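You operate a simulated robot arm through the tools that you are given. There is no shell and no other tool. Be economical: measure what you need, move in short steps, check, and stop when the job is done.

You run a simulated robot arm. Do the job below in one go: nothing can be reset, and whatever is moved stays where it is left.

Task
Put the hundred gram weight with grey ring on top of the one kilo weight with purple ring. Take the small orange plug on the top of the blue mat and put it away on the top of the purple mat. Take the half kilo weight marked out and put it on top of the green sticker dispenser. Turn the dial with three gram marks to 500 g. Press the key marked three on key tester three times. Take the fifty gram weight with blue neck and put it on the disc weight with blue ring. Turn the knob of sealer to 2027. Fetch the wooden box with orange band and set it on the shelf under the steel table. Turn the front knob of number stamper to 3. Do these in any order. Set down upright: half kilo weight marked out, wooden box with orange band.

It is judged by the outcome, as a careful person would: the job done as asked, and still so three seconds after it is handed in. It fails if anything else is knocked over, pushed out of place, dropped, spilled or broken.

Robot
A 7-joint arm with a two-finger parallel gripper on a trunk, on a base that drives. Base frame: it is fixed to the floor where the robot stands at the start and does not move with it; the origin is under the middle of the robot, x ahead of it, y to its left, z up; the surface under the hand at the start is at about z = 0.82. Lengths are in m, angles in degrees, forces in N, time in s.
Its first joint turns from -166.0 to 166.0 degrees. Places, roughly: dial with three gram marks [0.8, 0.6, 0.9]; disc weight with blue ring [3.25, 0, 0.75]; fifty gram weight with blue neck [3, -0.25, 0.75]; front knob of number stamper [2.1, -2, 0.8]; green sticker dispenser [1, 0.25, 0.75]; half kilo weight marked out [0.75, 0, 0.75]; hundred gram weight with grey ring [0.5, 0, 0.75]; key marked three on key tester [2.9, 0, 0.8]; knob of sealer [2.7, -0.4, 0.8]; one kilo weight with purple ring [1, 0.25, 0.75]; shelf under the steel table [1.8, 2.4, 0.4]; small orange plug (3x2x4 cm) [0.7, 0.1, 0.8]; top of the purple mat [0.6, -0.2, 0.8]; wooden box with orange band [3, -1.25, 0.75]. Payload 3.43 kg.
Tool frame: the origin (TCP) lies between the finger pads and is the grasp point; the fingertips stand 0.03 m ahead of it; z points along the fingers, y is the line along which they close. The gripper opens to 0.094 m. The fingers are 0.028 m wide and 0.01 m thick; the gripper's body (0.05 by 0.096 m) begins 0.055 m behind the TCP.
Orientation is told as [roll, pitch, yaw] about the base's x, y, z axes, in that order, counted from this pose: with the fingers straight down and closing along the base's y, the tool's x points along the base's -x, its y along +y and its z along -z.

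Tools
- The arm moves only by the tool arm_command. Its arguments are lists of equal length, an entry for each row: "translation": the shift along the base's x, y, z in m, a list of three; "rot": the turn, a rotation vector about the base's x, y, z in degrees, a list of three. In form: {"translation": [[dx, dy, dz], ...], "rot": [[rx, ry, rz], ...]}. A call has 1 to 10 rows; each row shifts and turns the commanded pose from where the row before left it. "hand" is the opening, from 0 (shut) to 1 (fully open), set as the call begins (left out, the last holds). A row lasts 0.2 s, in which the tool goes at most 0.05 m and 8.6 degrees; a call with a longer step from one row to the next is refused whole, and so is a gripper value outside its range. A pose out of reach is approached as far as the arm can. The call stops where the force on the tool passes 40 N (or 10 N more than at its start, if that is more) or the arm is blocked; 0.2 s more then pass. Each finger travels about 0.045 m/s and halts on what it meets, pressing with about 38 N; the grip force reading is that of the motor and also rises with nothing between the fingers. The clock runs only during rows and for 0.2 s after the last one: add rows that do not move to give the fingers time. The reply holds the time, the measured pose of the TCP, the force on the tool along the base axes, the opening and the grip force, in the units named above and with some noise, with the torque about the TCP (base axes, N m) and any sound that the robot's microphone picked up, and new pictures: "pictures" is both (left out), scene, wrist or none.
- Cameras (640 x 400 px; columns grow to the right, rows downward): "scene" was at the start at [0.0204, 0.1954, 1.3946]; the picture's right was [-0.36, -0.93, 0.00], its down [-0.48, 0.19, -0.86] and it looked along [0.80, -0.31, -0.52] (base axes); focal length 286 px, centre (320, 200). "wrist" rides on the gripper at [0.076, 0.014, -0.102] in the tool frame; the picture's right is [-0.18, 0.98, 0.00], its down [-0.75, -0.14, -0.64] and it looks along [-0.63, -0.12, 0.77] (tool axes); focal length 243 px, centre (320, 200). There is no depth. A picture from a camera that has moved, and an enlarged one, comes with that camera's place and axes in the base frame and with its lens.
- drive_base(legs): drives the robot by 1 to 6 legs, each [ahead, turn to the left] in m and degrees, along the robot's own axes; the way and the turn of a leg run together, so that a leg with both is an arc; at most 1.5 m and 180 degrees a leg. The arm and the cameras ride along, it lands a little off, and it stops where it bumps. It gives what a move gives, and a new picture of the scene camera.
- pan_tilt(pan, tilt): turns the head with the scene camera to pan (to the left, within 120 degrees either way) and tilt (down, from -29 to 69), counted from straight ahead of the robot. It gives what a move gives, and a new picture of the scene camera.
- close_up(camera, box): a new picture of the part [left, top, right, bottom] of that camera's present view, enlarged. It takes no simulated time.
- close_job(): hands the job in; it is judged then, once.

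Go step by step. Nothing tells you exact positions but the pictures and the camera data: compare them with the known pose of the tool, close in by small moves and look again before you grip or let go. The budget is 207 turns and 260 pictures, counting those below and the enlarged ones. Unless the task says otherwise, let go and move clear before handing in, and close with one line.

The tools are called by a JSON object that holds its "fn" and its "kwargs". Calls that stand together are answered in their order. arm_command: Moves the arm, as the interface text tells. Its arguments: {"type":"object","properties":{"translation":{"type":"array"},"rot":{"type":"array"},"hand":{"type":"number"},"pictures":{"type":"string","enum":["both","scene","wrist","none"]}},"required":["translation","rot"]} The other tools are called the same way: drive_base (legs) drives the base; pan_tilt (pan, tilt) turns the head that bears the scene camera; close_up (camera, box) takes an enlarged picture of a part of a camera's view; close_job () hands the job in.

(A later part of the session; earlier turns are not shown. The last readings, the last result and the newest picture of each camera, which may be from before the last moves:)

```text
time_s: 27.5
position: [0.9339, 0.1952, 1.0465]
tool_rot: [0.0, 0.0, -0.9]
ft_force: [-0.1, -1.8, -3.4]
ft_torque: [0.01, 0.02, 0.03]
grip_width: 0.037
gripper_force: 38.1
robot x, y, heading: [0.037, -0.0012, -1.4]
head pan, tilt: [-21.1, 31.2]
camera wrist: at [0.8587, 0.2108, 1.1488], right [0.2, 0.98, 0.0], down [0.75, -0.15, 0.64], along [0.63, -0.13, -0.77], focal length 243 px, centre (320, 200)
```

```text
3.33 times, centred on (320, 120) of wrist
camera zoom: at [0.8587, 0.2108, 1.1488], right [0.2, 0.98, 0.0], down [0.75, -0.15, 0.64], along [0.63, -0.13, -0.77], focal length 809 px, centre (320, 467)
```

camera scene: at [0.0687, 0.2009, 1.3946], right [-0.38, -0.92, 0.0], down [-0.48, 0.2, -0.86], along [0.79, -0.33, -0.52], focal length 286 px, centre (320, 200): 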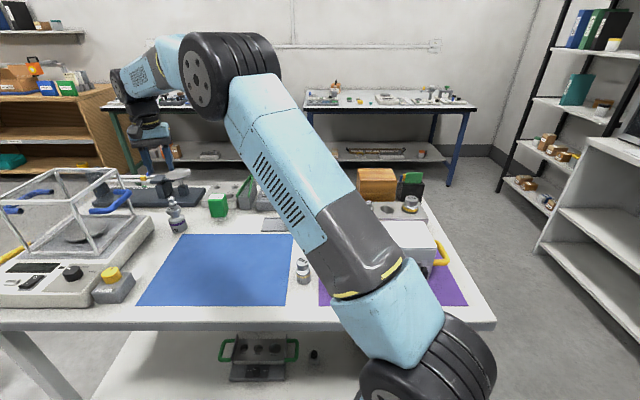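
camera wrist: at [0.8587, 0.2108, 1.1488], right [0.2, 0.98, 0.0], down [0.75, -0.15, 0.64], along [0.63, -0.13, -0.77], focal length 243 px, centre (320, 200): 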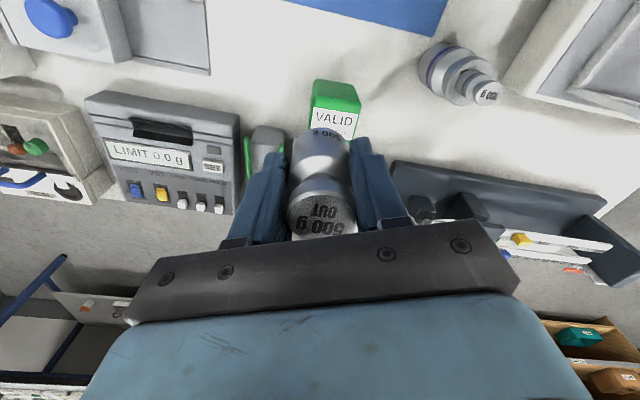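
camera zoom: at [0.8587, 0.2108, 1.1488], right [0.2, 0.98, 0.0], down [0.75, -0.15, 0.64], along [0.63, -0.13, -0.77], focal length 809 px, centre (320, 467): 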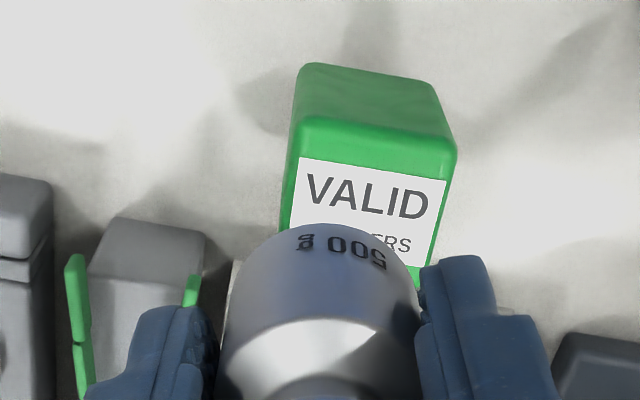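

Dispenser top centre confirmed at (0.959, 0.203, ~0.91). Aligning and descending to a few cm above.

{"fn": "arm_command", "kwargs": {"translation": [[0.025, 0.008, -0.03], [0, 0, -0.04], [0, 0, -0.01]], "rot": [[0, 0, 0], [0, 0, 0], [0, 0, 0]], "pictures": "none"}}

{"fn": "close_up", "kwargs": {"camera": "scene", "box": [190, 160, 250, 220]}}

{"fn": "close_up", "kwargs": {"camera": "wrist", "box": [240, 60, 400, 180]}}

```text
time_s: 28.3
position: [0.9591, 0.2042, 0.9642]
tool_rot: [0.1, 0.2, -0.9]
ft_force: [0.4, -0.5, -4.6]
ft_torque: [0.03, 0.0, 0.0]
grip_width: 0.037
gripper_force: 37.8
robot x, y, heading: [0.0405, -0.0022, -1.4]
head pan, tilt: [-21.1, 31.2]
```

```text
6.67 times, centred on (220, 190) of scene
camera zoom: at [0.0686, 0.2008, 1.3946], right [-0.38, -0.92, 0.0], down [-0.48, 0.2, -0.86], along [0.79, -0.33, -0.52], focal length 1907 px, centre (987, 267)
```

zoom: 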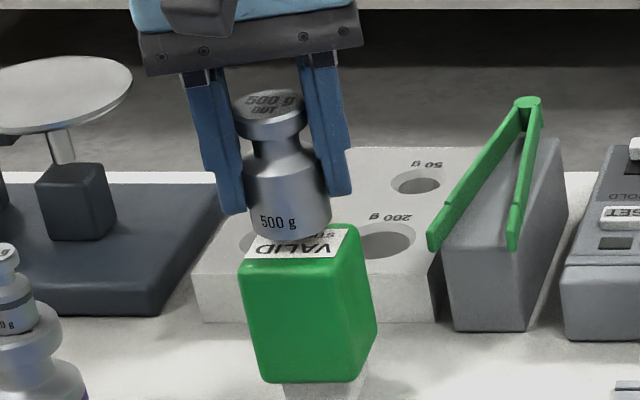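

```text
3.33 times, centred on (320, 120) of wrist
camera zoom: at [0.8833, 0.2194, 1.0668], right [0.2, 0.98, 0.0], down [0.75, -0.15, 0.64], along [0.63, -0.13, -0.77], focal length 809 px, centre (320, 467)
```

zoom: 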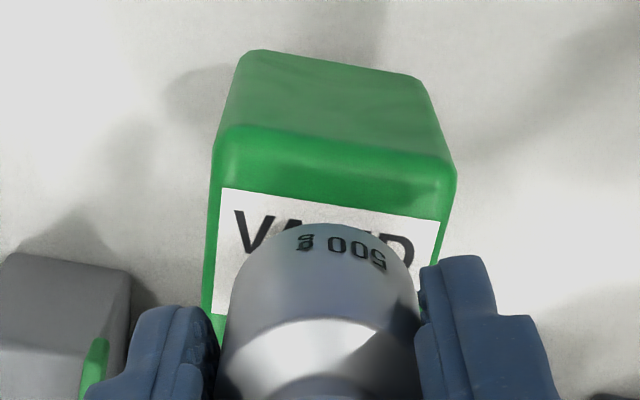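

{"fn": "arm_command", "kwargs": {"translation": [[0, -0.001, -0.005], [0, 0, -0.002], [0, 0, -0.002]], "rot": [[0, 0, 0], [0, 0, 0], [0, 0, 0]], "pictures": "none"}}

{"fn": "close_up", "kwargs": {"camera": "scene", "box": [195, 165, 245, 215]}}

```text
time_s: 29.1
position: [0.9592, 0.2028, 0.9553]
tool_rot: [0.1, 0.1, -0.9]
ft_force: [-0.4, -0.7, -4.9]
ft_torque: [-0.03, -0.01, 0.01]
grip_width: 0.0371
gripper_force: 38.0
robot x, y, heading: [0.0422, -0.0017, -1.5]
head pan, tilt: [-21.1, 31.2]
```

```text
8.00 times, centred on (220, 190) of scene
camera zoom: at [0.0687, 0.2008, 1.3946], right [-0.38, -0.92, 0.0], down [-0.48, 0.2, -0.86], along [0.79, -0.33, -0.52], focal length 2289 px, centre (1120, 280)
```

zoom: 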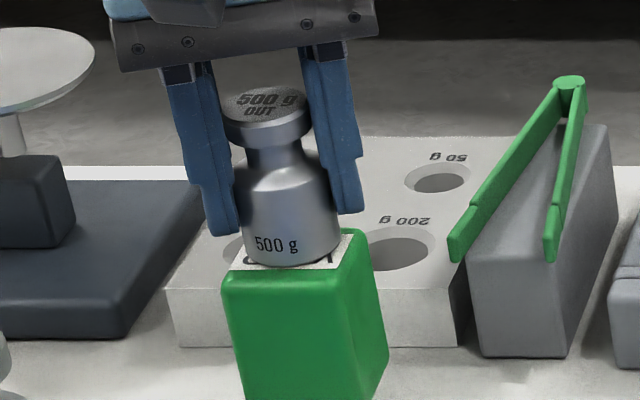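

{"fn": "arm_command", "kwargs": {"translation": [[0, 0, -0.002], [0, 0, -0.002], [0, 0, -0.002], [0, 0, -0.002], [0, 0, -0.002]], "rot": [[0, 0, 0], [0, 0, 0], [0, 0, 0], [0, 0, 0], [0, 0, 0]], "pictures": "none"}}

{"fn": "close_up", "kwargs": {"camera": "scene", "box": [195, 165, 245, 215]}}

```text
time_s: 30.2
position: [0.9588, 0.2045, 0.9532]
tool_rot: [0.3, -0.5, -0.9]
ft_force: [-1.1, 0.2, 9.0]
ft_torque: [-0.2, 0.1, 0.01]
grip_width: 0.0373
gripper_force: 38.2
robot x, y, heading: [0.0404, 0.0, -1.3]
head pan, tilt: [-21.1, 31.2]
stopped in row 5: the force on the tool passed its limit at 43 N (the readings are from after the stop); the commanded pose is now the measured one
```

```text
8.00 times, centred on (220, 190) of scene
camera zoom: at [0.0681, 0.2008, 1.3946], right [-0.38, -0.92, 0.0], down [-0.48, 0.2, -0.86], along [0.79, -0.33, -0.52], focal length 2289 px, centre (1120, 280)
```

zoom: 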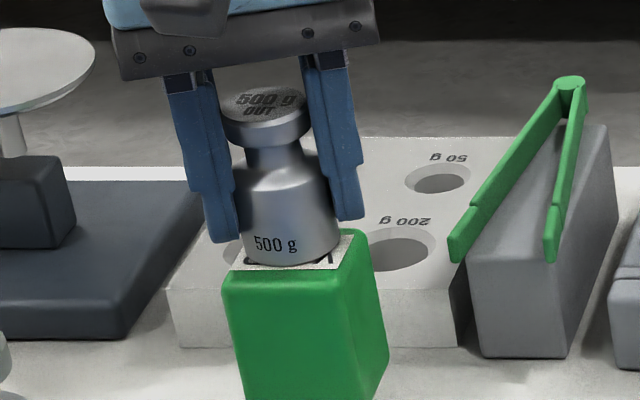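

On the top and centred. Releasing.

{"fn": "arm_command", "kwargs": {"translation": [[0, 0, 0], [0, 0, 0], [0, 0, 0]], "rot": [[0, 0, 0], [0, 0, 0], [0, 0, 0]], "hand": 0.65, "pictures": "none"}}

{"fn": "arm_command", "kwargs": {"translation": [[0, 0, 0.03], [0, 0, 0.045], [0, 0, 0.045], [0, 0, 0.04]], "rot": [[0, 0, 0], [0, 0.5, 0], [0, 0, 0], [0, 0, 0]], "pictures": "wrist"}}

{"fn": "close_up", "kwargs": {"camera": "scene", "box": [0, 160, 240, 310]}}

```text
time_s: 31.0
position: [0.9598, 0.2036, 0.9506]
tool_rot: [0.2, -0.1, -1.0]
ft_force: [0.1, -0.4, 0.1]
ft_torque: [-0.01, -0.01, 0.03]
grip_width: 0.0612
gripper_force: 0.0
robot x, y, heading: [0.0399, -0.0, -1.5]
head pan, tilt: [-21.1, 31.2]
```

```text
time_s: 32.0
position: [0.9611, 0.2021, 1.1108]
tool_rot: [0.3, 0.3, -0.9]
ft_force: [-0.6, 0.3, -0.5]
ft_torque: [-0.02, 0.01, 0.02]
grip_width: 0.0614
gripper_force: 0.1
robot x, y, heading: [0.0383, -0.0024, -1.3]
head pan, tilt: [-21.1, 31.2]
camera wrist: at [0.8865, 0.2175, 1.2133], right [0.2, 0.98, 0.0], down [0.75, -0.16, 0.64], along [0.63, -0.13, -0.77], focal length 243 px, centre (320, 200)
```

wrist: 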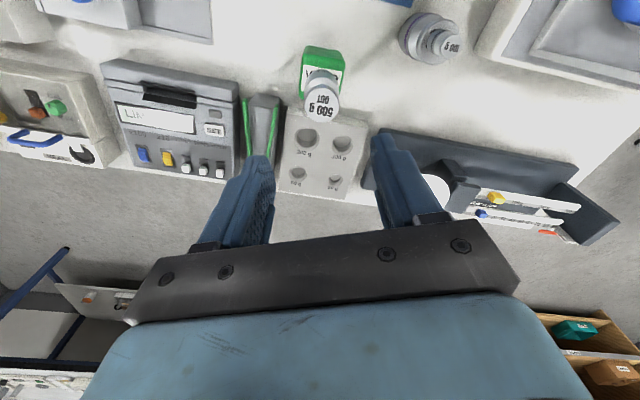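

```text
2.67 times, centred on (120, 235) of scene
camera zoom: at [0.0687, 0.2009, 1.3946], right [-0.38, -0.92, 0.0], down [-0.48, 0.2, -0.86], along [0.79, -0.33, -0.52], focal length 763 px, centre (853, 107)
```

zoom: 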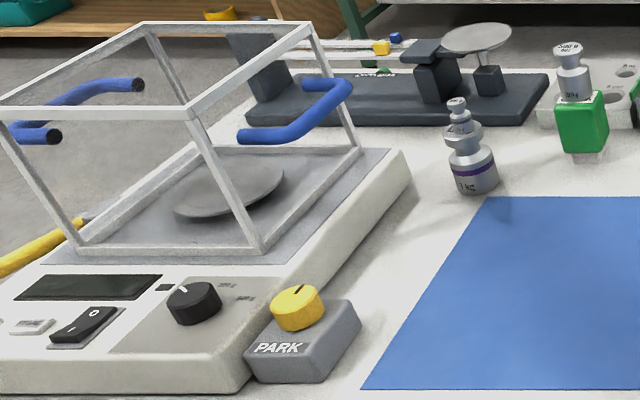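

Both weights placed well. Next the dial at about (0.75, 0.56): I'll move the hand to view it with the wrist camera.

{"fn": "arm_command", "kwargs": {"translation": [[-0.034, 0.034, -0.005], [-0.034, 0.036, -0.005], [-0.034, 0.036, -0.005], [-0.034, 0.036, -0.005], [-0.034, 0.036, -0.005], [-0.034, 0.036, -0.005], [-0.034, 0.036, -0.005], [-0.034, 0.036, -0.005], [-0.034, 0.036, -0.005], [-0.034, 0.036, -0.005]], "rot": [[0, 0, 0], [0, 0, 0], [0, 0, 0], [0, 0, 0], [0, 0, 0], [0, 0, 0], [0, 0, 0], [0, 0, 0], [0, 0, 0], [0, 0, 0]], "pictures": "wrist"}}

```text
time_s: 34.2
position: [0.6208, 0.5618, 1.0606]
tool_rot: [0.1, 0.1, -1.0]
ft_force: [2.1, -0.8, -0.5]
ft_torque: [0.02, 0.05, 0.05]
grip_width: 0.0612
gripper_force: 0.1
robot x, y, heading: [0.0385, -0.0036, -1.3]
head pan, tilt: [-21.1, 31.2]
camera wrist: at [0.5458, 0.5773, 1.1633], right [0.2, 0.98, 0.0], down [0.75, -0.16, 0.64], along [0.63, -0.13, -0.77], focal length 243 px, centre (320, 200)
```

wrist: 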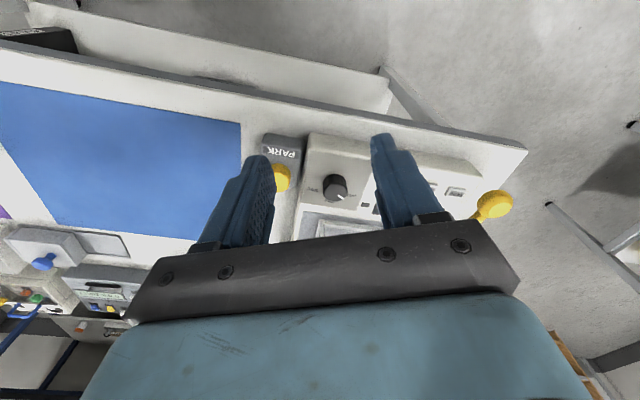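

{"fn": "close_up", "kwargs": {"camera": "wrist", "box": [290, 140, 390, 230]}}

{"fn": "close_up", "kwargs": {"camera": "scene", "box": [40, 250, 110, 300]}}

```text
4.44 times, centred on (340, 185) of wrist
camera zoom: at [0.5458, 0.5773, 1.1633], right [0.2, 0.98, 0.0], down [0.75, -0.16, 0.64], along [0.63, -0.13, -0.77], focal length 1078 px, centre (231, 267)
```

zoom: 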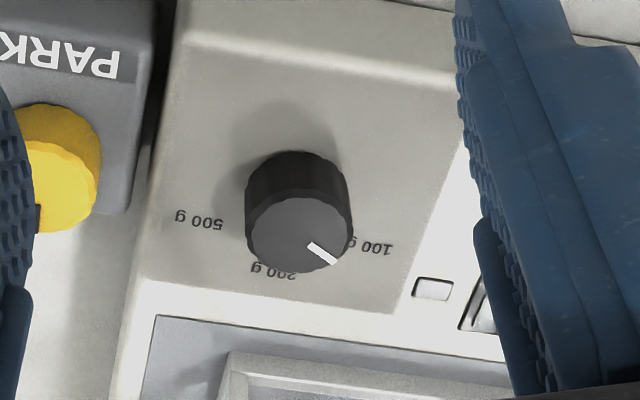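

```text
8.00 times, centred on (75, 275) of scene
camera zoom: at [0.0685, 0.2005, 1.3946], right [-0.38, -0.92, 0.0], down [-0.48, 0.2, -0.86], along [0.79, -0.33, -0.52], focal length 2289 px, centre (2280, -400)
```

zoom: 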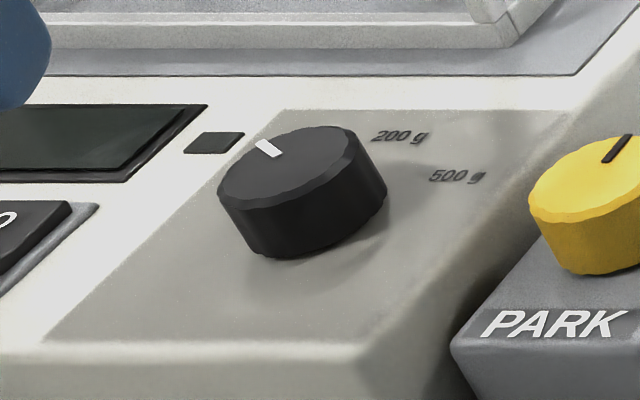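

The marks go 100 → 200 → 500 clockwise from above, about 60° apart, and the pointer is on 100. I need about −118°, so I'll pre-rotate the hand +60° over the knob.

{"fn": "arm_command", "kwargs": {"translation": [[0.02, -0.0008, -0.012], [0.02, -0.0008, -0.012], [0.02, -0.0008, -0.012], [0.02, -0.0008, -0.012], [0.02, -0.0008, -0.012], [0.02, -0.0008, -0.012], [0.02, -0.0008, -0.012]], "rot": [[0, 0, 8.5], [0, 0, 8.5], [0, 0, 8.5], [0, 0, 8.5], [0, 0, 8.5], [0, 0, 8.5], [0, 0, 8.5]], "pictures": "both"}}

{"fn": "close_up", "kwargs": {"camera": "scene", "box": [20, 200, 140, 300]}}

```text
time_s: 35.8
position: [0.7593, 0.5559, 0.976]
tool_rot: [0.2, 0.3, 58.8]
ft_force: [-0.6, -0.3, 0.7]
ft_torque: [0.01, 0.0, -0.01]
grip_width: 0.061
gripper_force: 0.1
robot x, y, heading: [0.0393, -0.0011, -1.5]
head pan, tilt: [-21.1, 31.2]
camera scene: at [0.0681, 0.2009, 1.3946], right [-0.38, -0.92, 0.0], down [-0.48, 0.2, -0.86], along [0.79, -0.33, -0.52], focal length 286 px, centre (320, 200)
camera wrist: at [0.7094, 0.4988, 1.079], right [-0.75, 0.67, 0.0], down [0.51, 0.57, 0.64], along [0.42, 0.48, -0.77], focal length 243 px, centre (320, 200)
```

scene: 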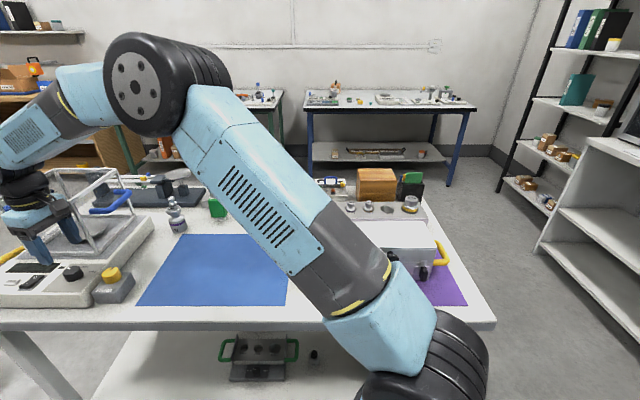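
wrist: 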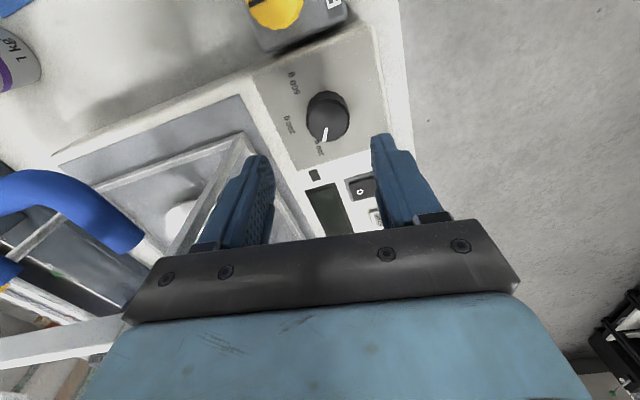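

```text
4.00 times, centred on (80, 250) of scene
camera zoom: at [0.0681, 0.2009, 1.3946], right [-0.38, -0.92, 0.0], down [-0.48, 0.2, -0.86], along [0.79, -0.33, -0.52], focal length 1144 px, centre (1280, 0)
```

zoom: 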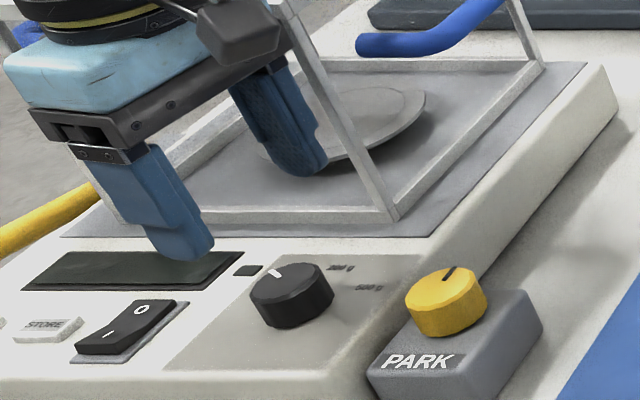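

The knob centre is nearer (0.752, 0.556). Correcting and lowering, stopping at contact.

{"fn": "arm_command", "kwargs": {"translation": [[-0.007, 0.0, -0.02], [0, 0, -0.025]], "rot": [[0, 0, 0], [0, 0, 0]], "pictures": "wrist"}}

{"fn": "close_up", "kwargs": {"camera": "scene", "box": [30, 220, 120, 295]}}

```text
time_s: 36.4
position: [0.753, 0.5559, 0.9329]
tool_rot: [0.1, 0.3, 58.7]
ft_force: [0.1, 0.7, -0.3]
ft_torque: [-0.01, -0.01, -0.04]
grip_width: 0.061
gripper_force: 0.1
robot x, y, heading: [0.0412, -0.0009, -1.3]
head pan, tilt: [-21.1, 31.2]
camera wrist: at [0.7023, 0.4988, 1.0345], right [-0.74, 0.67, 0.0], down [0.52, 0.57, 0.64], along [0.43, 0.48, -0.77], focal length 243 px, centre (320, 200)
```

wrist: 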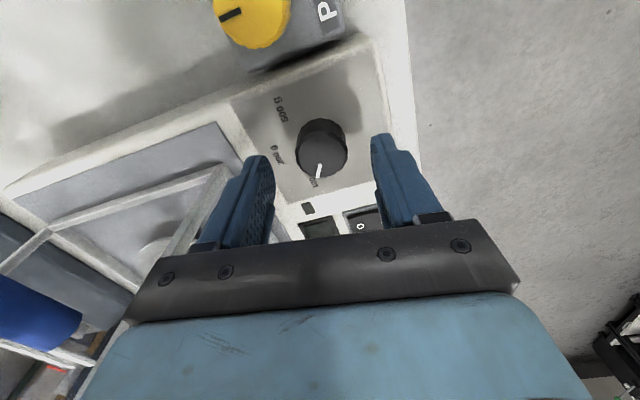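

```text
5.33 times, centred on (75, 258) of scene
camera zoom: at [0.0682, 0.2008, 1.3946], right [-0.38, -0.92, 0.0], down [-0.48, 0.2, -0.86], along [0.79, -0.33, -0.52], focal length 1526 px, centre (1627, -107)
```

zoom: 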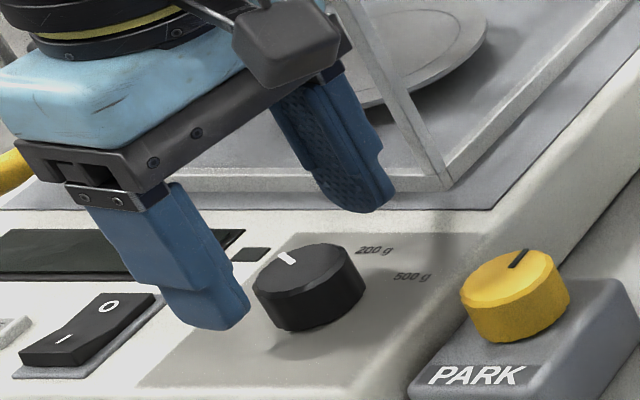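

{"fn": "arm_command", "kwargs": {"translation": [[0.001, 0.0015, -0.02], [0, 0, -0.006]], "rot": [[0, 0, 0], [0, 0, 0]], "pictures": "none"}}

{"fn": "close_up", "kwargs": {"camera": "scene", "box": [30, 220, 120, 295]}}

```text
time_s: 37.0
position: [0.7536, 0.5574, 0.9051]
tool_rot: [0.1, 0.2, 58.5]
ft_force: [0.2, 0.0, 0.6]
ft_torque: [-0.04, -0.11, -0.02]
grip_width: 0.0613
gripper_force: 0.1
robot x, y, heading: [0.0437, -0.0025, -1.5]
head pan, tilt: [-21.1, 31.2]
```

```text
5.33 times, centred on (75, 258) of scene
camera zoom: at [0.0683, 0.2009, 1.3946], right [-0.38, -0.92, 0.0], down [-0.48, 0.2, -0.86], along [0.79, -0.33, -0.52], focal length 1526 px, centre (1627, -107)
```

zoom: 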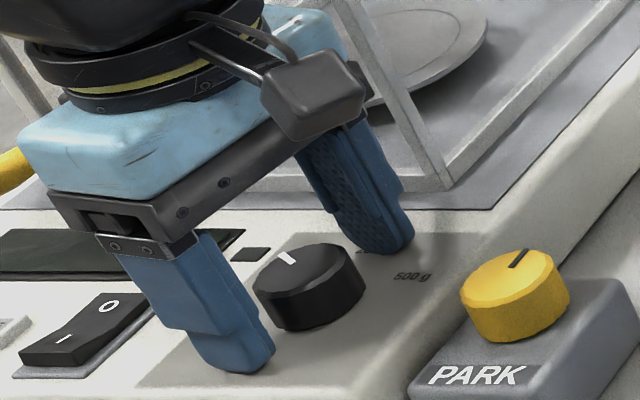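

The fingers straddle the knob just above the panel. Gripping and turning clockwise.

{"fn": "arm_command", "kwargs": {"translation": [[0, 0, 0], [0, 0, 0], [0, 0, 0], [0, 0, 0]], "rot": [[0, 0, 0], [0, 0, 0], [0, 0, 0], [0, 0, 0]], "hand": 0, "pictures": "none"}}

{"fn": "arm_command", "kwargs": {"translation": [[0, 0, 0], [0, 0, 0], [0, 0, 0], [0, 0, 0], [0, 0, 0], [0, 0, 0], [0, 0, 0], [0, 0, 0]], "rot": [[0, 0, -8.4], [0, 0, -8.4], [0, 0, -8.4], [0, 0, -8.4], [0, 0, -8.4], [0, 0, -8.4], [0, 0, -8.4], [0, 0, -8.4]], "pictures": "wrist"}}

```text
time_s: 38.0
position: [0.7527, 0.5578, 0.9052]
tool_rot: [0.2, 0.3, 58.8]
ft_force: [-7.5, 3.7, 0.2]
ft_torque: [-0.04, -0.27, -0.04]
grip_width: 0.0335
gripper_force: 44.7
robot x, y, heading: [0.0393, 0.0017, -1.4]
head pan, tilt: [-21.1, 31.2]
```

```text
time_s: 39.8
position: [0.7536, 0.5558, 0.9058]
tool_rot: [0.0, 0.3, -8.8]
ft_force: [-5.9, -4.5, -1.9]
ft_torque: [-0.25, 0.26, 0.0]
grip_width: 0.0333
gripper_force: 44.9
robot x, y, heading: [0.0385, 0.0003, -1.4]
head pan, tilt: [-21.1, 31.2]
camera wrist: at [0.6815, 0.5824, 1.0084], right [0.33, 0.94, 0.0], down [0.73, -0.26, 0.64], along [0.6, -0.21, -0.77], focal length 243 px, centre (320, 200)
```

wrist: 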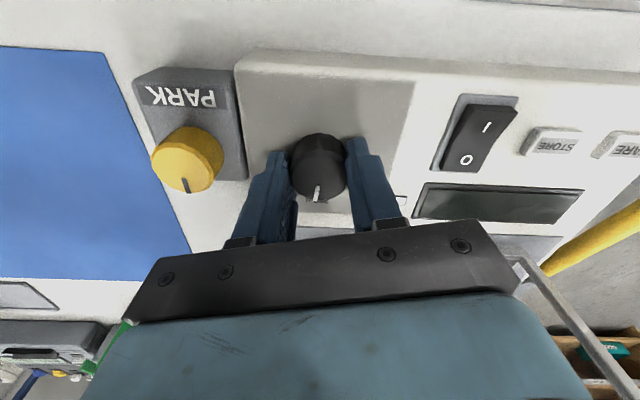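

{"fn": "arm_command", "kwargs": {"translation": [[0, 0, 0], [0, 0, 0], [0, 0, 0], [0, 0, 0], [0, 0, 0], [0, 0, 0], [0, 0, 0]], "rot": [[0, 0, -7.9], [0, 0, -7.9], [0, 0, -7.9], [0, 0, -7.9], [0, 0, -7.9], [0, 0, -7.9], [0, 0, -7.9]], "pictures": "wrist"}}

{"fn": "close_up", "kwargs": {"camera": "wrist", "box": [250, 80, 410, 220]}}

{"fn": "close_up", "kwargs": {"camera": "scene", "box": [50, 240, 110, 290]}}

```text
time_s: 41.4
position: [0.7532, 0.5575, 0.9054]
tool_rot: [0.0, 0.2, -63.9]
ft_force: [-22.6, -29.5, -7.4]
ft_torque: [-0.78, 0.38, 0.55]
grip_width: 0.0336
gripper_force: 45.4
robot x, y, heading: [0.0398, -0.001, -1.4]
head pan, tilt: [-21.1, 31.2]
camera wrist: at [0.7328, 0.6309, 1.0083], right [0.96, 0.27, 0.0], down [0.2, -0.74, 0.64], along [0.17, -0.62, -0.77], focal length 243 px, centre (320, 200)
```

wrist: 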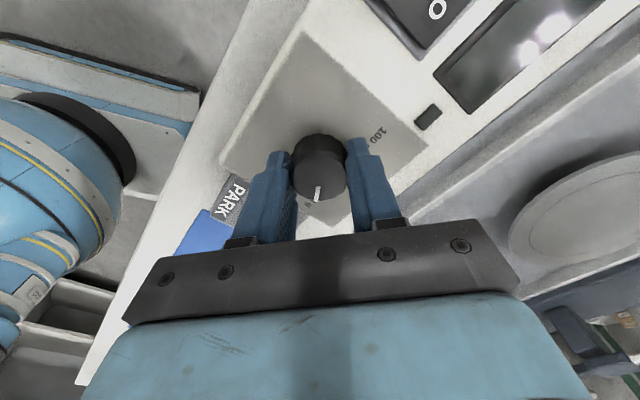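

```text
2.86 times, centred on (330, 150) of wrist
camera zoom: at [0.7328, 0.6309, 1.0083], right [0.96, 0.27, 0.0], down [0.2, -0.74, 0.64], along [0.17, -0.62, -0.77], focal length 693 px, centre (291, 343)
```

zoom: 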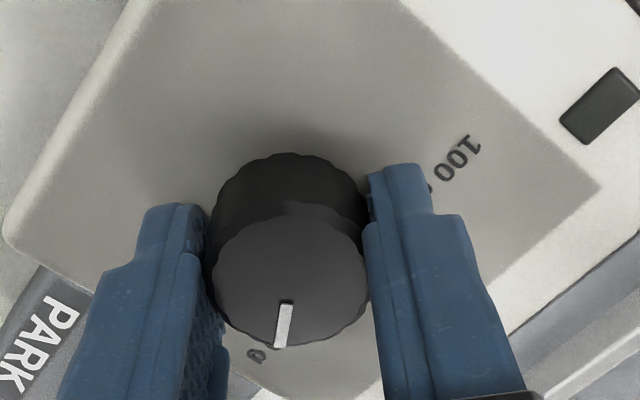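

```text
8.00 times, centred on (80, 265) of scene
camera zoom: at [0.0676, 0.2001, 1.3947], right [-0.38, -0.92, 0.0], down [-0.48, 0.2, -0.86], along [0.79, -0.33, -0.52], focal length 2289 px, centre (2240, -320)
```

zoom: 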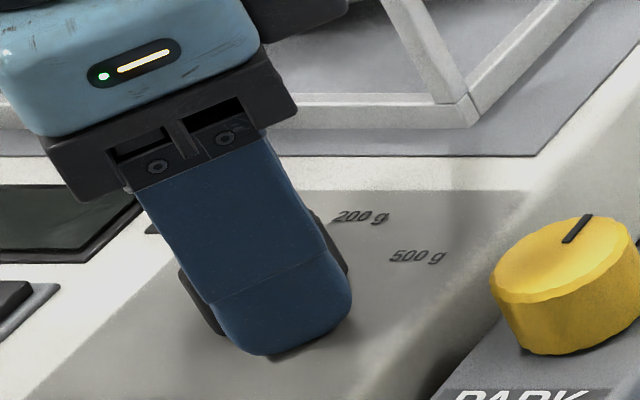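

{"fn": "arm_command", "kwargs": {"translation": [[0, 0, 0], [0, 0, 0], [0, 0, 0]], "rot": [[0, 0, 0], [0, 0, 0], [0, 0, 0]], "hand": 0.65, "pictures": "none"}}

{"fn": "arm_command", "kwargs": {"translation": [[0, 0, 0.04], [0, 0, 0.04], [-0.02, 0.02, 0.03]], "rot": [[0, 0, 0], [0, 0, 0], [0, 0, 0]], "pictures": "none"}}

{"fn": "close_up", "kwargs": {"camera": "wrist", "box": [260, 40, 400, 180]}}

{"fn": "close_up", "kwargs": {"camera": "scene", "box": [50, 240, 110, 290]}}

```text
time_s: 42.2
position: [0.7542, 0.5578, 0.9066]
tool_rot: [0.2, 0.1, -63.9]
ft_force: [-0.1, 0.0, 0.7]
ft_torque: [0.0, 0.0, -0.02]
grip_width: 0.0612
gripper_force: 0.1
robot x, y, heading: [0.0396, -0.0041, -1.6]
head pan, tilt: [-21.1, 31.2]
```

```text
time_s: 43.0
position: [0.7327, 0.5778, 1.016]
tool_rot: [0.1, 0.0, -63.9]
ft_force: [0.4, 0.2, 0.1]
ft_torque: [-0.01, 0.04, 0.01]
grip_width: 0.0609
gripper_force: 0.0
robot x, y, heading: [0.0374, 0.0002, -1.7]
head pan, tilt: [-21.1, 31.2]
```

```text
2.86 times, centred on (330, 110) of wrist
camera zoom: at [0.7132, 0.652, 1.1187], right [0.96, 0.27, 0.0], down [0.2, -0.74, 0.64], along [0.17, -0.62, -0.77], focal length 693 px, centre (291, 457)
```

zoom: 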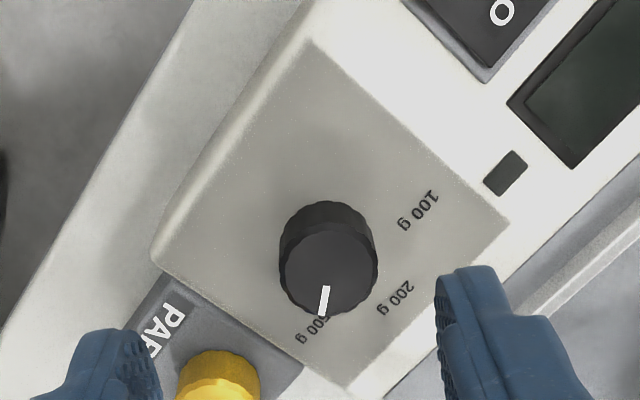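

```text
8.00 times, centred on (80, 265) of scene
camera zoom: at [0.0686, 0.201, 1.3946], right [-0.38, -0.92, 0.0], down [-0.48, 0.2, -0.86], along [0.79, -0.33, -0.52], focal length 2289 px, centre (2240, -320)
```

zoom: 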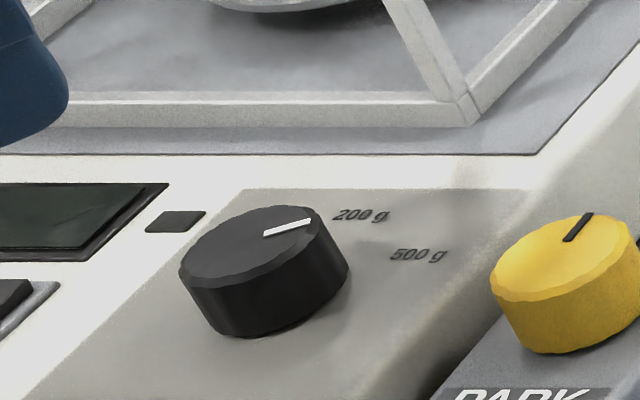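

The pointer reads −81°, matching the 500 g mark. Table one is done, so I'll tuck the arm and back away.

{"fn": "arm_command", "kwargs": {"translation": [[-0.015, 0, 0.045], [-0.015, -0.0, 0.045], [-0.01, -0.03, 0.03], [-0.012, -0.045, 0.01], [-0.012, -0.045, 0.01], [-0.012, -0.045, 0.01], [-0.012, -0.045, 0.01], [-0.012, -0.045, 0], [-0.012, -0.045, 0], [-0.012, -0.045, 0]], "rot": [[0, 0, 0], [0, 0, 6], [0, 0, 7], [0, 0, 7], [0, 0, 7], [0, 0, 7], [0, 0, 7], [0, 0, 7], [0, 0, 7], [0, 0, 7]], "pictures": "none"}}

{"fn": "arm_command", "kwargs": {"translation": [[-0.012, -0.045, 0], [-0.012, -0.045, 0], [-0.012, -0.045, 0], [0, -0.045, 0], [0, -0.045, 0]], "rot": [[0, 0, 0], [0, 0, 0], [0, 0, 0], [0, 0, 0], [0, 0, 0]], "pictures": "none"}}

{"fn": "drive_base", "kwargs": {"legs": [[-0.3, 0]]}}

{"fn": "pan_tilt", "kwargs": {"pan": -45, "tilt": 25}}

```text
time_s: 45.2
position: [0.6096, 0.2329, 1.1755]
tool_rot: [0.2, 0.3, -1.7]
ft_force: [1.3, 0.4, 0.1]
ft_torque: [-0.05, 0.01, 0.03]
grip_width: 0.0612
gripper_force: 0.1
robot x, y, heading: [0.0401, 0.0025, -1.3]
head pan, tilt: [-21.1, 31.2]
```

```text
time_s: 46.4
position: [0.573, 0.0074, 1.1768]
tool_rot: [0.2, 0.2, -1.7]
ft_force: [-0.8, 0.0, 0.1]
ft_torque: [-0.03, 0.02, 0.04]
grip_width: 0.0612
gripper_force: 0.0
robot x, y, heading: [0.041, 0.0001, -1.4]
head pan, tilt: [-21.1, 31.2]
```

```text
time_s: 48.5
position: [0.2701, 0.0158, 1.176]
tool_rot: [0.2, 0.2, -1.8]
ft_force: [-0.3, -0.9, 0.3]
ft_torque: [-0.01, 0.04, -0.02]
grip_width: 0.0614
gripper_force: 0.1
robot x, y, heading: [-0.2635, 0.0015, -1.4]
head pan, tilt: [-21.1, 31.2]
camera scene: at [-0.2354, 0.2082, 1.3946], right [-0.38, -0.92, 0.0], down [-0.48, 0.2, -0.86], along [0.79, -0.33, -0.52], focal length 286 px, centre (320, 200)
```

scene: 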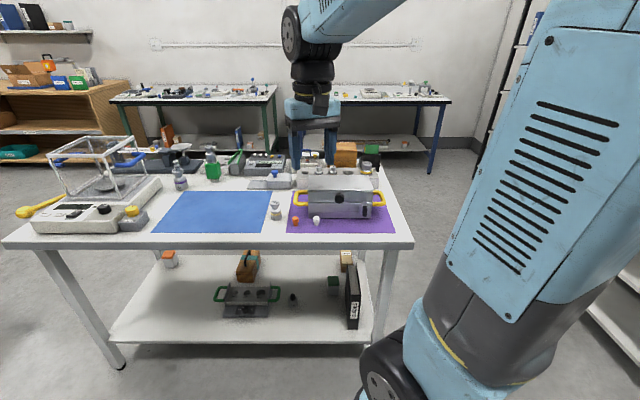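

```text
time_s: 49.4
position: [0.2697, 0.0154, 1.1779]
tool_rot: [0.3, 0.1, -1.7]
ft_force: [0.3, 0.6, 0.2]
ft_torque: [0.0, -0.02, 0.0]
grip_width: 0.0613
gripper_force: 0.1
robot x, y, heading: [-0.2618, 0.0078, -1.1]
head pan, tilt: [-45.0, 25.0]
camera scene: at [-0.2549, 0.1759, 1.4044], right [-0.72, -0.69, 0.0], down [-0.29, 0.31, -0.91], along [0.63, -0.66, -0.42], focal length 286 px, centre (320, 200)
```

scene: 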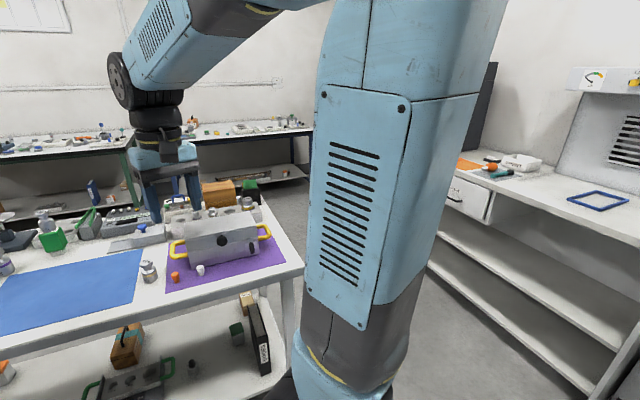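

The route to the wall tables goes around the right end of table one. I'll drive there in stages and check the view.

{"fn": "drive_base", "kwargs": {"legs": [[0, -83], [0.58, 0], [0, 58]]}}

{"fn": "pan_tilt", "kwargs": {"pan": 0, "tilt": 25}}

```text
time_s: 52.8
position: [-0.0447, -0.4799, 1.1775]
tool_rot: [0.1, 0.2, -68.8]
ft_force: [-0.6, 0.1, -0.3]
ft_torque: [0.02, 0.01, 0.0]
grip_width: 0.0613
gripper_force: 0.1
robot x, y, heading: [-0.2035, 0.0293, -70.3]
head pan, tilt: [-45.0, 25.0]
stopped in leg 1: the robot was blocked; the commanded pose is now the measured one
camera scene: at [-0.0415, 0.0848, 1.4044], right [-0.9, 0.43, 0.0], down [0.18, 0.38, -0.91], along [-0.39, -0.82, -0.42], focal length 286 px, centre (320, 200)
```

scene: 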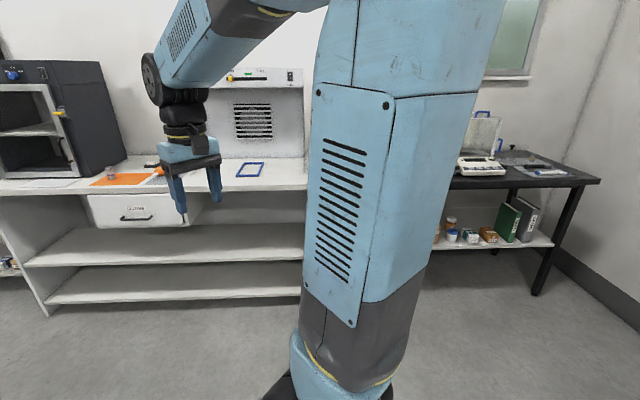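

```text
time_s: 53.9
position: [-0.0434, -0.4811, 1.1783]
tool_rot: [0.2, 0.2, -68.7]
ft_force: [1.1, 0.7, 0.2]
ft_torque: [0.02, -0.01, 0.01]
grip_width: 0.0607
gripper_force: 0.0
robot x, y, heading: [-0.2022, 0.0352, -70.4]
head pan, tilt: [0.0, 25.0]
camera scene: at [0.0285, 0.0812, 1.4044], right [-0.94, -0.34, 0.0], down [-0.14, 0.4, -0.91], along [0.3, -0.85, -0.42], focal length 286 px, centre (320, 200)
```

scene: 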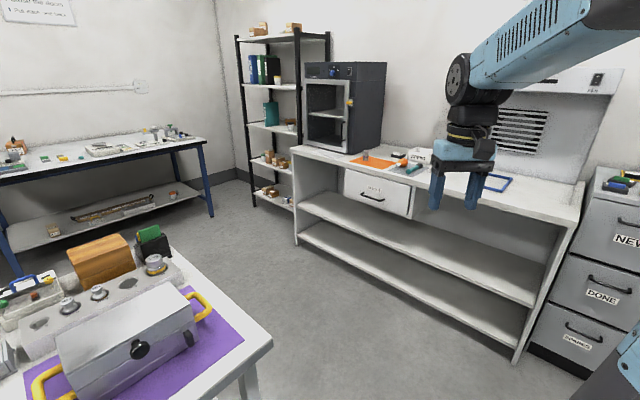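

The turn was blocked by something I can't see. I'll look down and around before moving again.

{"fn": "pan_tilt", "kwargs": {"pan": -110, "tilt": 50}}

{"fn": "pan_tilt", "kwargs": {"pan": 60, "tilt": 55}}

{"fn": "pan_tilt", "kwargs": {"pan": 120, "tilt": 40}}

```text
time_s: 55.8
position: [-0.044, -0.4812, 1.1769]
tool_rot: [0.2, 0.2, -68.9]
ft_force: [0.8, -0.2, -0.7]
ft_torque: [0.0, 0.01, -0.03]
grip_width: 0.061
gripper_force: 0.0
robot x, y, heading: [-0.2032, 0.0302, -70.5]
head pan, tilt: [-110.0, 50.0]
camera scene: at [-0.0794, 0.1684, 1.367], right [0.01, 1.0, 0.0], down [0.77, 0.0, -0.64], along [-0.64, 0.0, -0.77], focal length 286 px, centre (320, 200)
```

scene: 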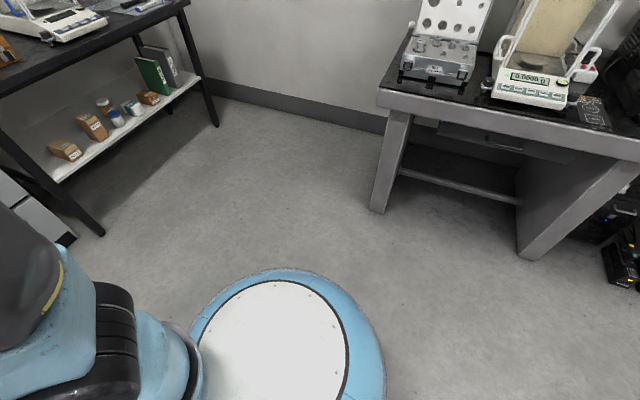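

```text
time_s: 58.4
position: [-0.0434, -0.4802, 1.1766]
tool_rot: [0.2, 0.2, -68.8]
ft_force: [-0.1, -0.1, 0.4]
ft_torque: [-0.02, -0.03, 0.01]
grip_width: 0.0612
gripper_force: 0.0
robot x, y, heading: [-0.2014, 0.0322, -70.5]
head pan, tilt: [60.0, 55.0]
camera scene: at [0.0685, 0.155, 1.3605], right [-0.18, -0.98, 0.0], down [-0.81, 0.15, -0.57], along [0.56, -0.1, -0.82], focal length 286 px, centre (320, 200)
```

scene: 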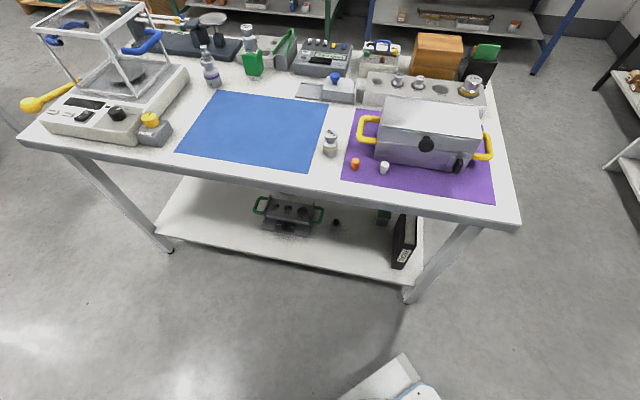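

```text
time_s: 59.7
position: [-0.0445, -0.48, 1.1777]
tool_rot: [0.2, 0.2, -68.7]
ft_force: [-0.3, -0.1, 0.7]
ft_torque: [0.01, 0.0, 0.01]
grip_width: 0.061
gripper_force: 0.0
robot x, y, heading: [-0.2028, 0.0323, -70.6]
head pan, tilt: [120.0, 40.0]
camera scene: at [0.0527, 0.2328, 1.3812], right [0.76, -0.65, 0.0], down [-0.42, -0.49, -0.77], along [0.5, 0.58, -0.64], focal length 286 px, centre (320, 200)
```

scene: 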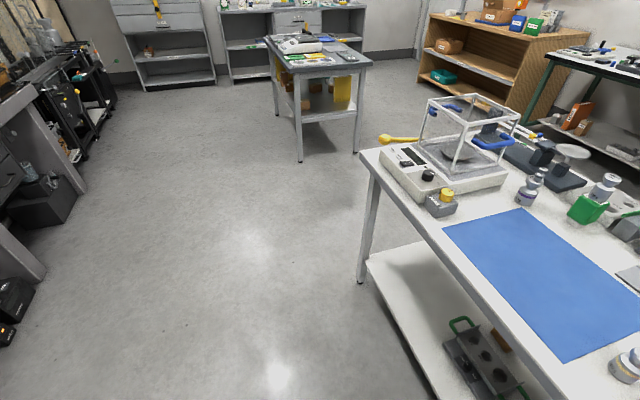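

Nothing seems to be touching now. I'll try the turn again in small legs.

{"fn": "drive_base", "kwargs": {"legs": [[0, -12]]}}

```text
time_s: 60.9
position: [-0.1547, -0.5052, 1.1784]
tool_rot: [0.3, 0.2, -80.9]
ft_force: [0.2, -0.4, 0.3]
ft_torque: [-0.02, 0.02, -0.02]
grip_width: 0.0613
gripper_force: 0.1
robot x, y, heading: [-0.1867, 0.0291, -82.5]
head pan, tilt: [120.0, 40.0]
camera scene: at [0.1011, 0.1733, 1.3812], right [0.61, -0.79, 0.0], down [-0.51, -0.39, -0.77], along [0.61, 0.47, -0.64], focal length 286 px, centre (320, 200)
```

scene: 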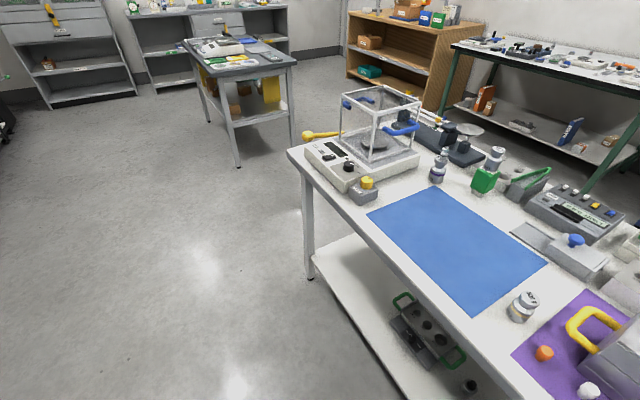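

{"fn": "drive_base", "kwargs": {"legs": [[0.68, 0], [0, 56]]}}

{"fn": "pan_tilt", "kwargs": {"pan": 20, "tilt": 35}}

```text
time_s: 67.5
position: [0.3579, -0.9151, 1.1771]
tool_rot: [0.2, 0.2, -25.7]
ft_force: [-0.6, -0.6, 0.6]
ft_torque: [0.02, 0.0, -0.02]
grip_width: 0.061
gripper_force: 0.1
robot x, y, heading: [-0.1263, -0.6884, -27.9]
head pan, tilt: [120.0, 40.0]
camera scene: at [-0.0766, -0.3669, 1.3812], right [1.0, 0.04, 0.0], down [0.03, -0.64, -0.77], along [-0.03, 0.77, -0.64], focal length 286 px, centre (320, 200)
```

scene: 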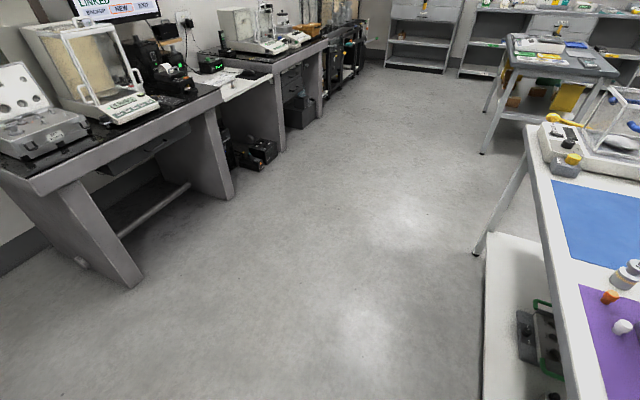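

```text
time_s: 69.2
position: [0.359, -0.9164, 1.1781]
tool_rot: [0.2, 0.3, -25.7]
ft_force: [0.0, -0.4, 1.6]
ft_torque: [0.0, -0.03, 0.03]
grip_width: 0.061
gripper_force: 0.2
robot x, y, heading: [-0.133, -0.6859, -27.6]
head pan, tilt: [20.0, 35.0]
camera scene: at [0.0142, -0.4636, 1.3887], right [-0.13, -0.99, 0.0], down [-0.57, 0.08, -0.82], along [0.81, -0.11, -0.57], focal length 286 px, centre (320, 200)
```

scene: 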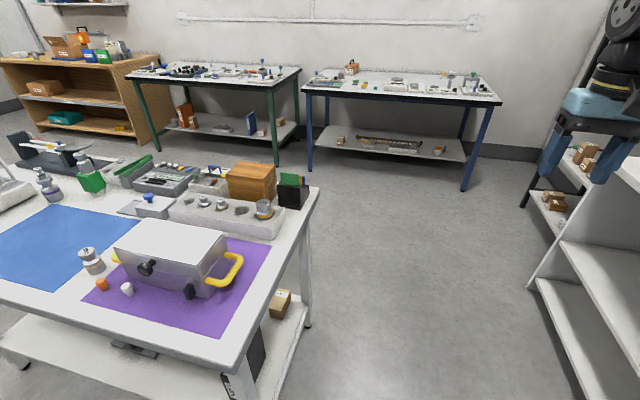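

The corridor is clear. Driving toward the blue-legged table's right end, where the stamper is.

{"fn": "drive_base", "kwargs": {"legs": [[1.0, 1], [0.5, 0]]}}

{"fn": "pan_tilt", "kwargs": {"pan": -10, "tilt": 30}}

```text
time_s: 77.1
position: [1.6926, -1.5868, 1.1789]
tool_rot: [0.2, 0.2, -24.8]
ft_force: [0.0, -0.4, -0.6]
ft_torque: [-0.01, -0.03, -0.01]
grip_width: 0.0608
gripper_force: 0.0
robot x, y, heading: [1.2008, -1.3597, -26.9]
head pan, tilt: [20.0, 35.0]
camera scene: at [1.3419, -1.1383, 1.3887], right [-0.12, -0.99, 0.0], down [-0.57, 0.07, -0.82], along [0.81, -0.1, -0.57], focal length 286 px, centre (320, 200)
```

scene: 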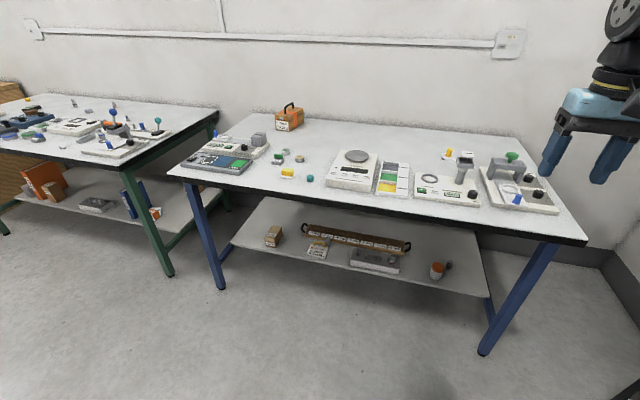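

```text
time_s: 78.0
position: [1.6913, -1.5853, 1.1788]
tool_rot: [0.2, 0.2, -24.7]
ft_force: [0.5, 0.3, 0.2]
ft_torque: [-0.01, 0.02, 0.0]
grip_width: 0.061
gripper_force: 0.1
robot x, y, heading: [1.2002, -1.3666, -27.1]
head pan, tilt: [-10.0, 30.0]
camera scene: at [1.3267, -1.1819, 1.3965], right [-0.6, -0.8, 0.0], down [-0.4, 0.3, -0.87], along [0.69, -0.52, -0.5], focal length 286 px, centre (320, 200)
```

scene: 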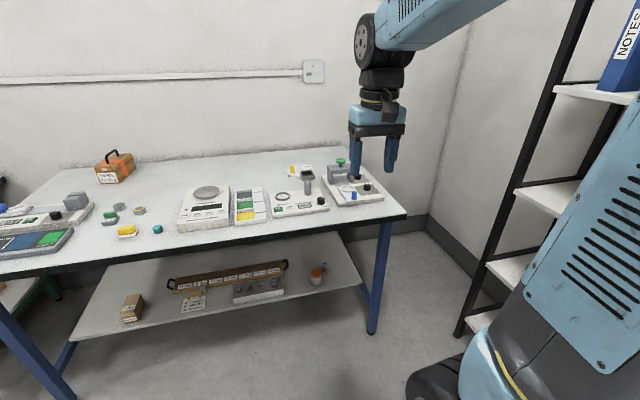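

{"fn": "close_up", "kwargs": {"camera": "scene", "box": [170, 140, 410, 240]}}

{"fn": "close_up", "kwargs": {"camera": "scene", "box": [0, 130, 240, 270]}}

```text
2.67 times, centred on (290, 190) of scene
camera zoom: at [1.3267, -1.1819, 1.3965], right [-0.6, -0.8, 0.0], down [-0.4, 0.3, -0.87], along [0.69, -0.52, -0.5], focal length 763 px, centre (400, 227)
```

zoom: 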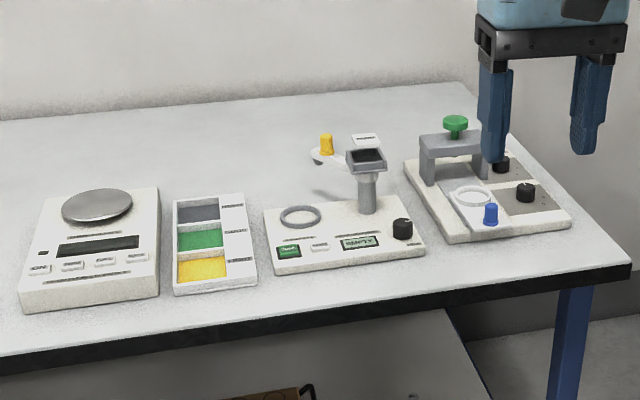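

```text
2.67 times, centred on (120, 200) of scene
camera zoom: at [1.3267, -1.1819, 1.3965], right [-0.6, -0.8, 0.0], down [-0.4, 0.3, -0.87], along [0.69, -0.52, -0.5], focal length 763 px, centre (853, 200)
```

zoom: 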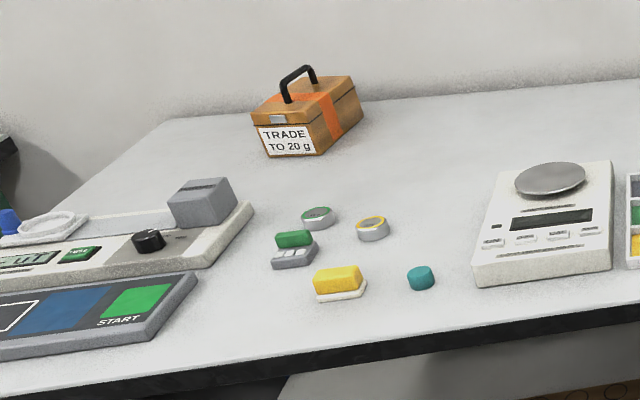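

The stamper has a front and a rear black knob, the front one at about (2.04, −1.96). I'll drive 0.26 m closer and look with the wrist camera.

{"fn": "drive_base", "kwargs": {"legs": [[0.26, 0]]}}

{"fn": "close_up", "kwargs": {"camera": "scene", "box": [270, 140, 430, 270]}}

{"fn": "close_up", "kwargs": {"camera": "wrist", "box": [0, 0, 640, 400]}}

```text
time_s: 79.9
position: [1.9234, -1.7035, 1.1791]
tool_rot: [0.1, 0.3, -24.9]
ft_force: [-0.5, -0.7, -0.5]
ft_torque: [0.02, 0.01, 0.01]
grip_width: 0.061
gripper_force: 0.0
robot x, y, heading: [1.4302, -1.4837, -26.8]
head pan, tilt: [-10.0, 30.0]
camera scene: at [1.5584, -1.2996, 1.3965], right [-0.6, -0.8, 0.0], down [-0.4, 0.3, -0.87], along [0.69, -0.52, -0.5], focal length 286 px, centre (320, 200)
```

scene: 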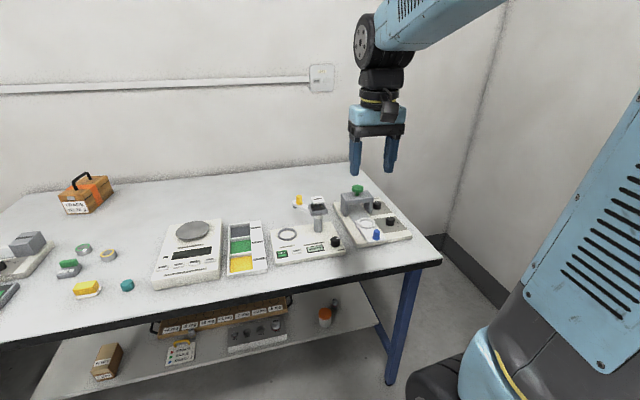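

```text
3.08 times, centred on (350, 205) of scene
camera zoom: at [1.5584, -1.2996, 1.3965], right [-0.6, -0.8, 0.0], down [-0.4, 0.3, -0.87], along [0.69, -0.52, -0.5], focal length 880 px, centre (228, 185)
```

zoom: 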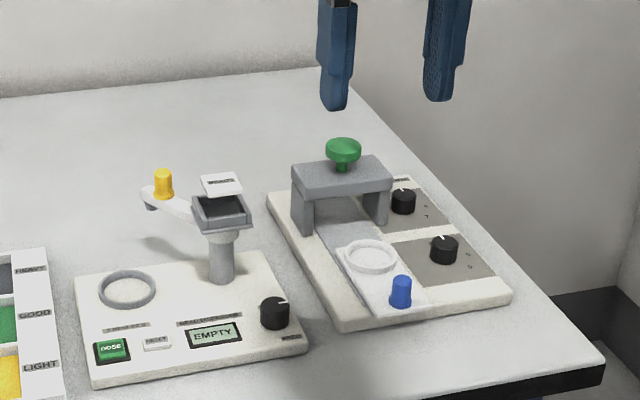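

```text
1.00 times, centred on (320, 200) of wrist (not enlarged: the box is as wide or as high as the picture)
camera zoom: at [1.8617, -1.659, 1.2817], right [0.58, 0.81, 0.0], down [0.63, -0.45, 0.64], along [0.52, -0.37, -0.77], focal length 243 px, centre (320, 200)
```

zoom: 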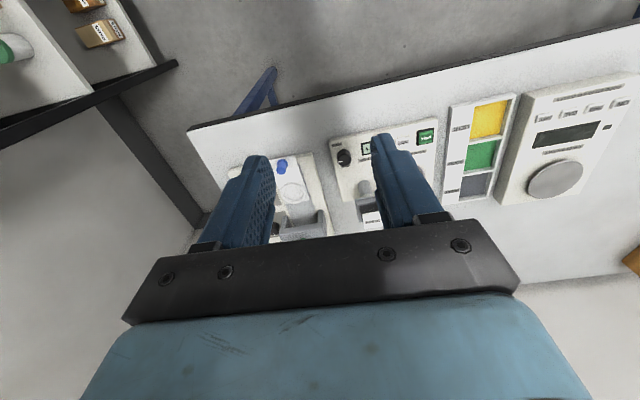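

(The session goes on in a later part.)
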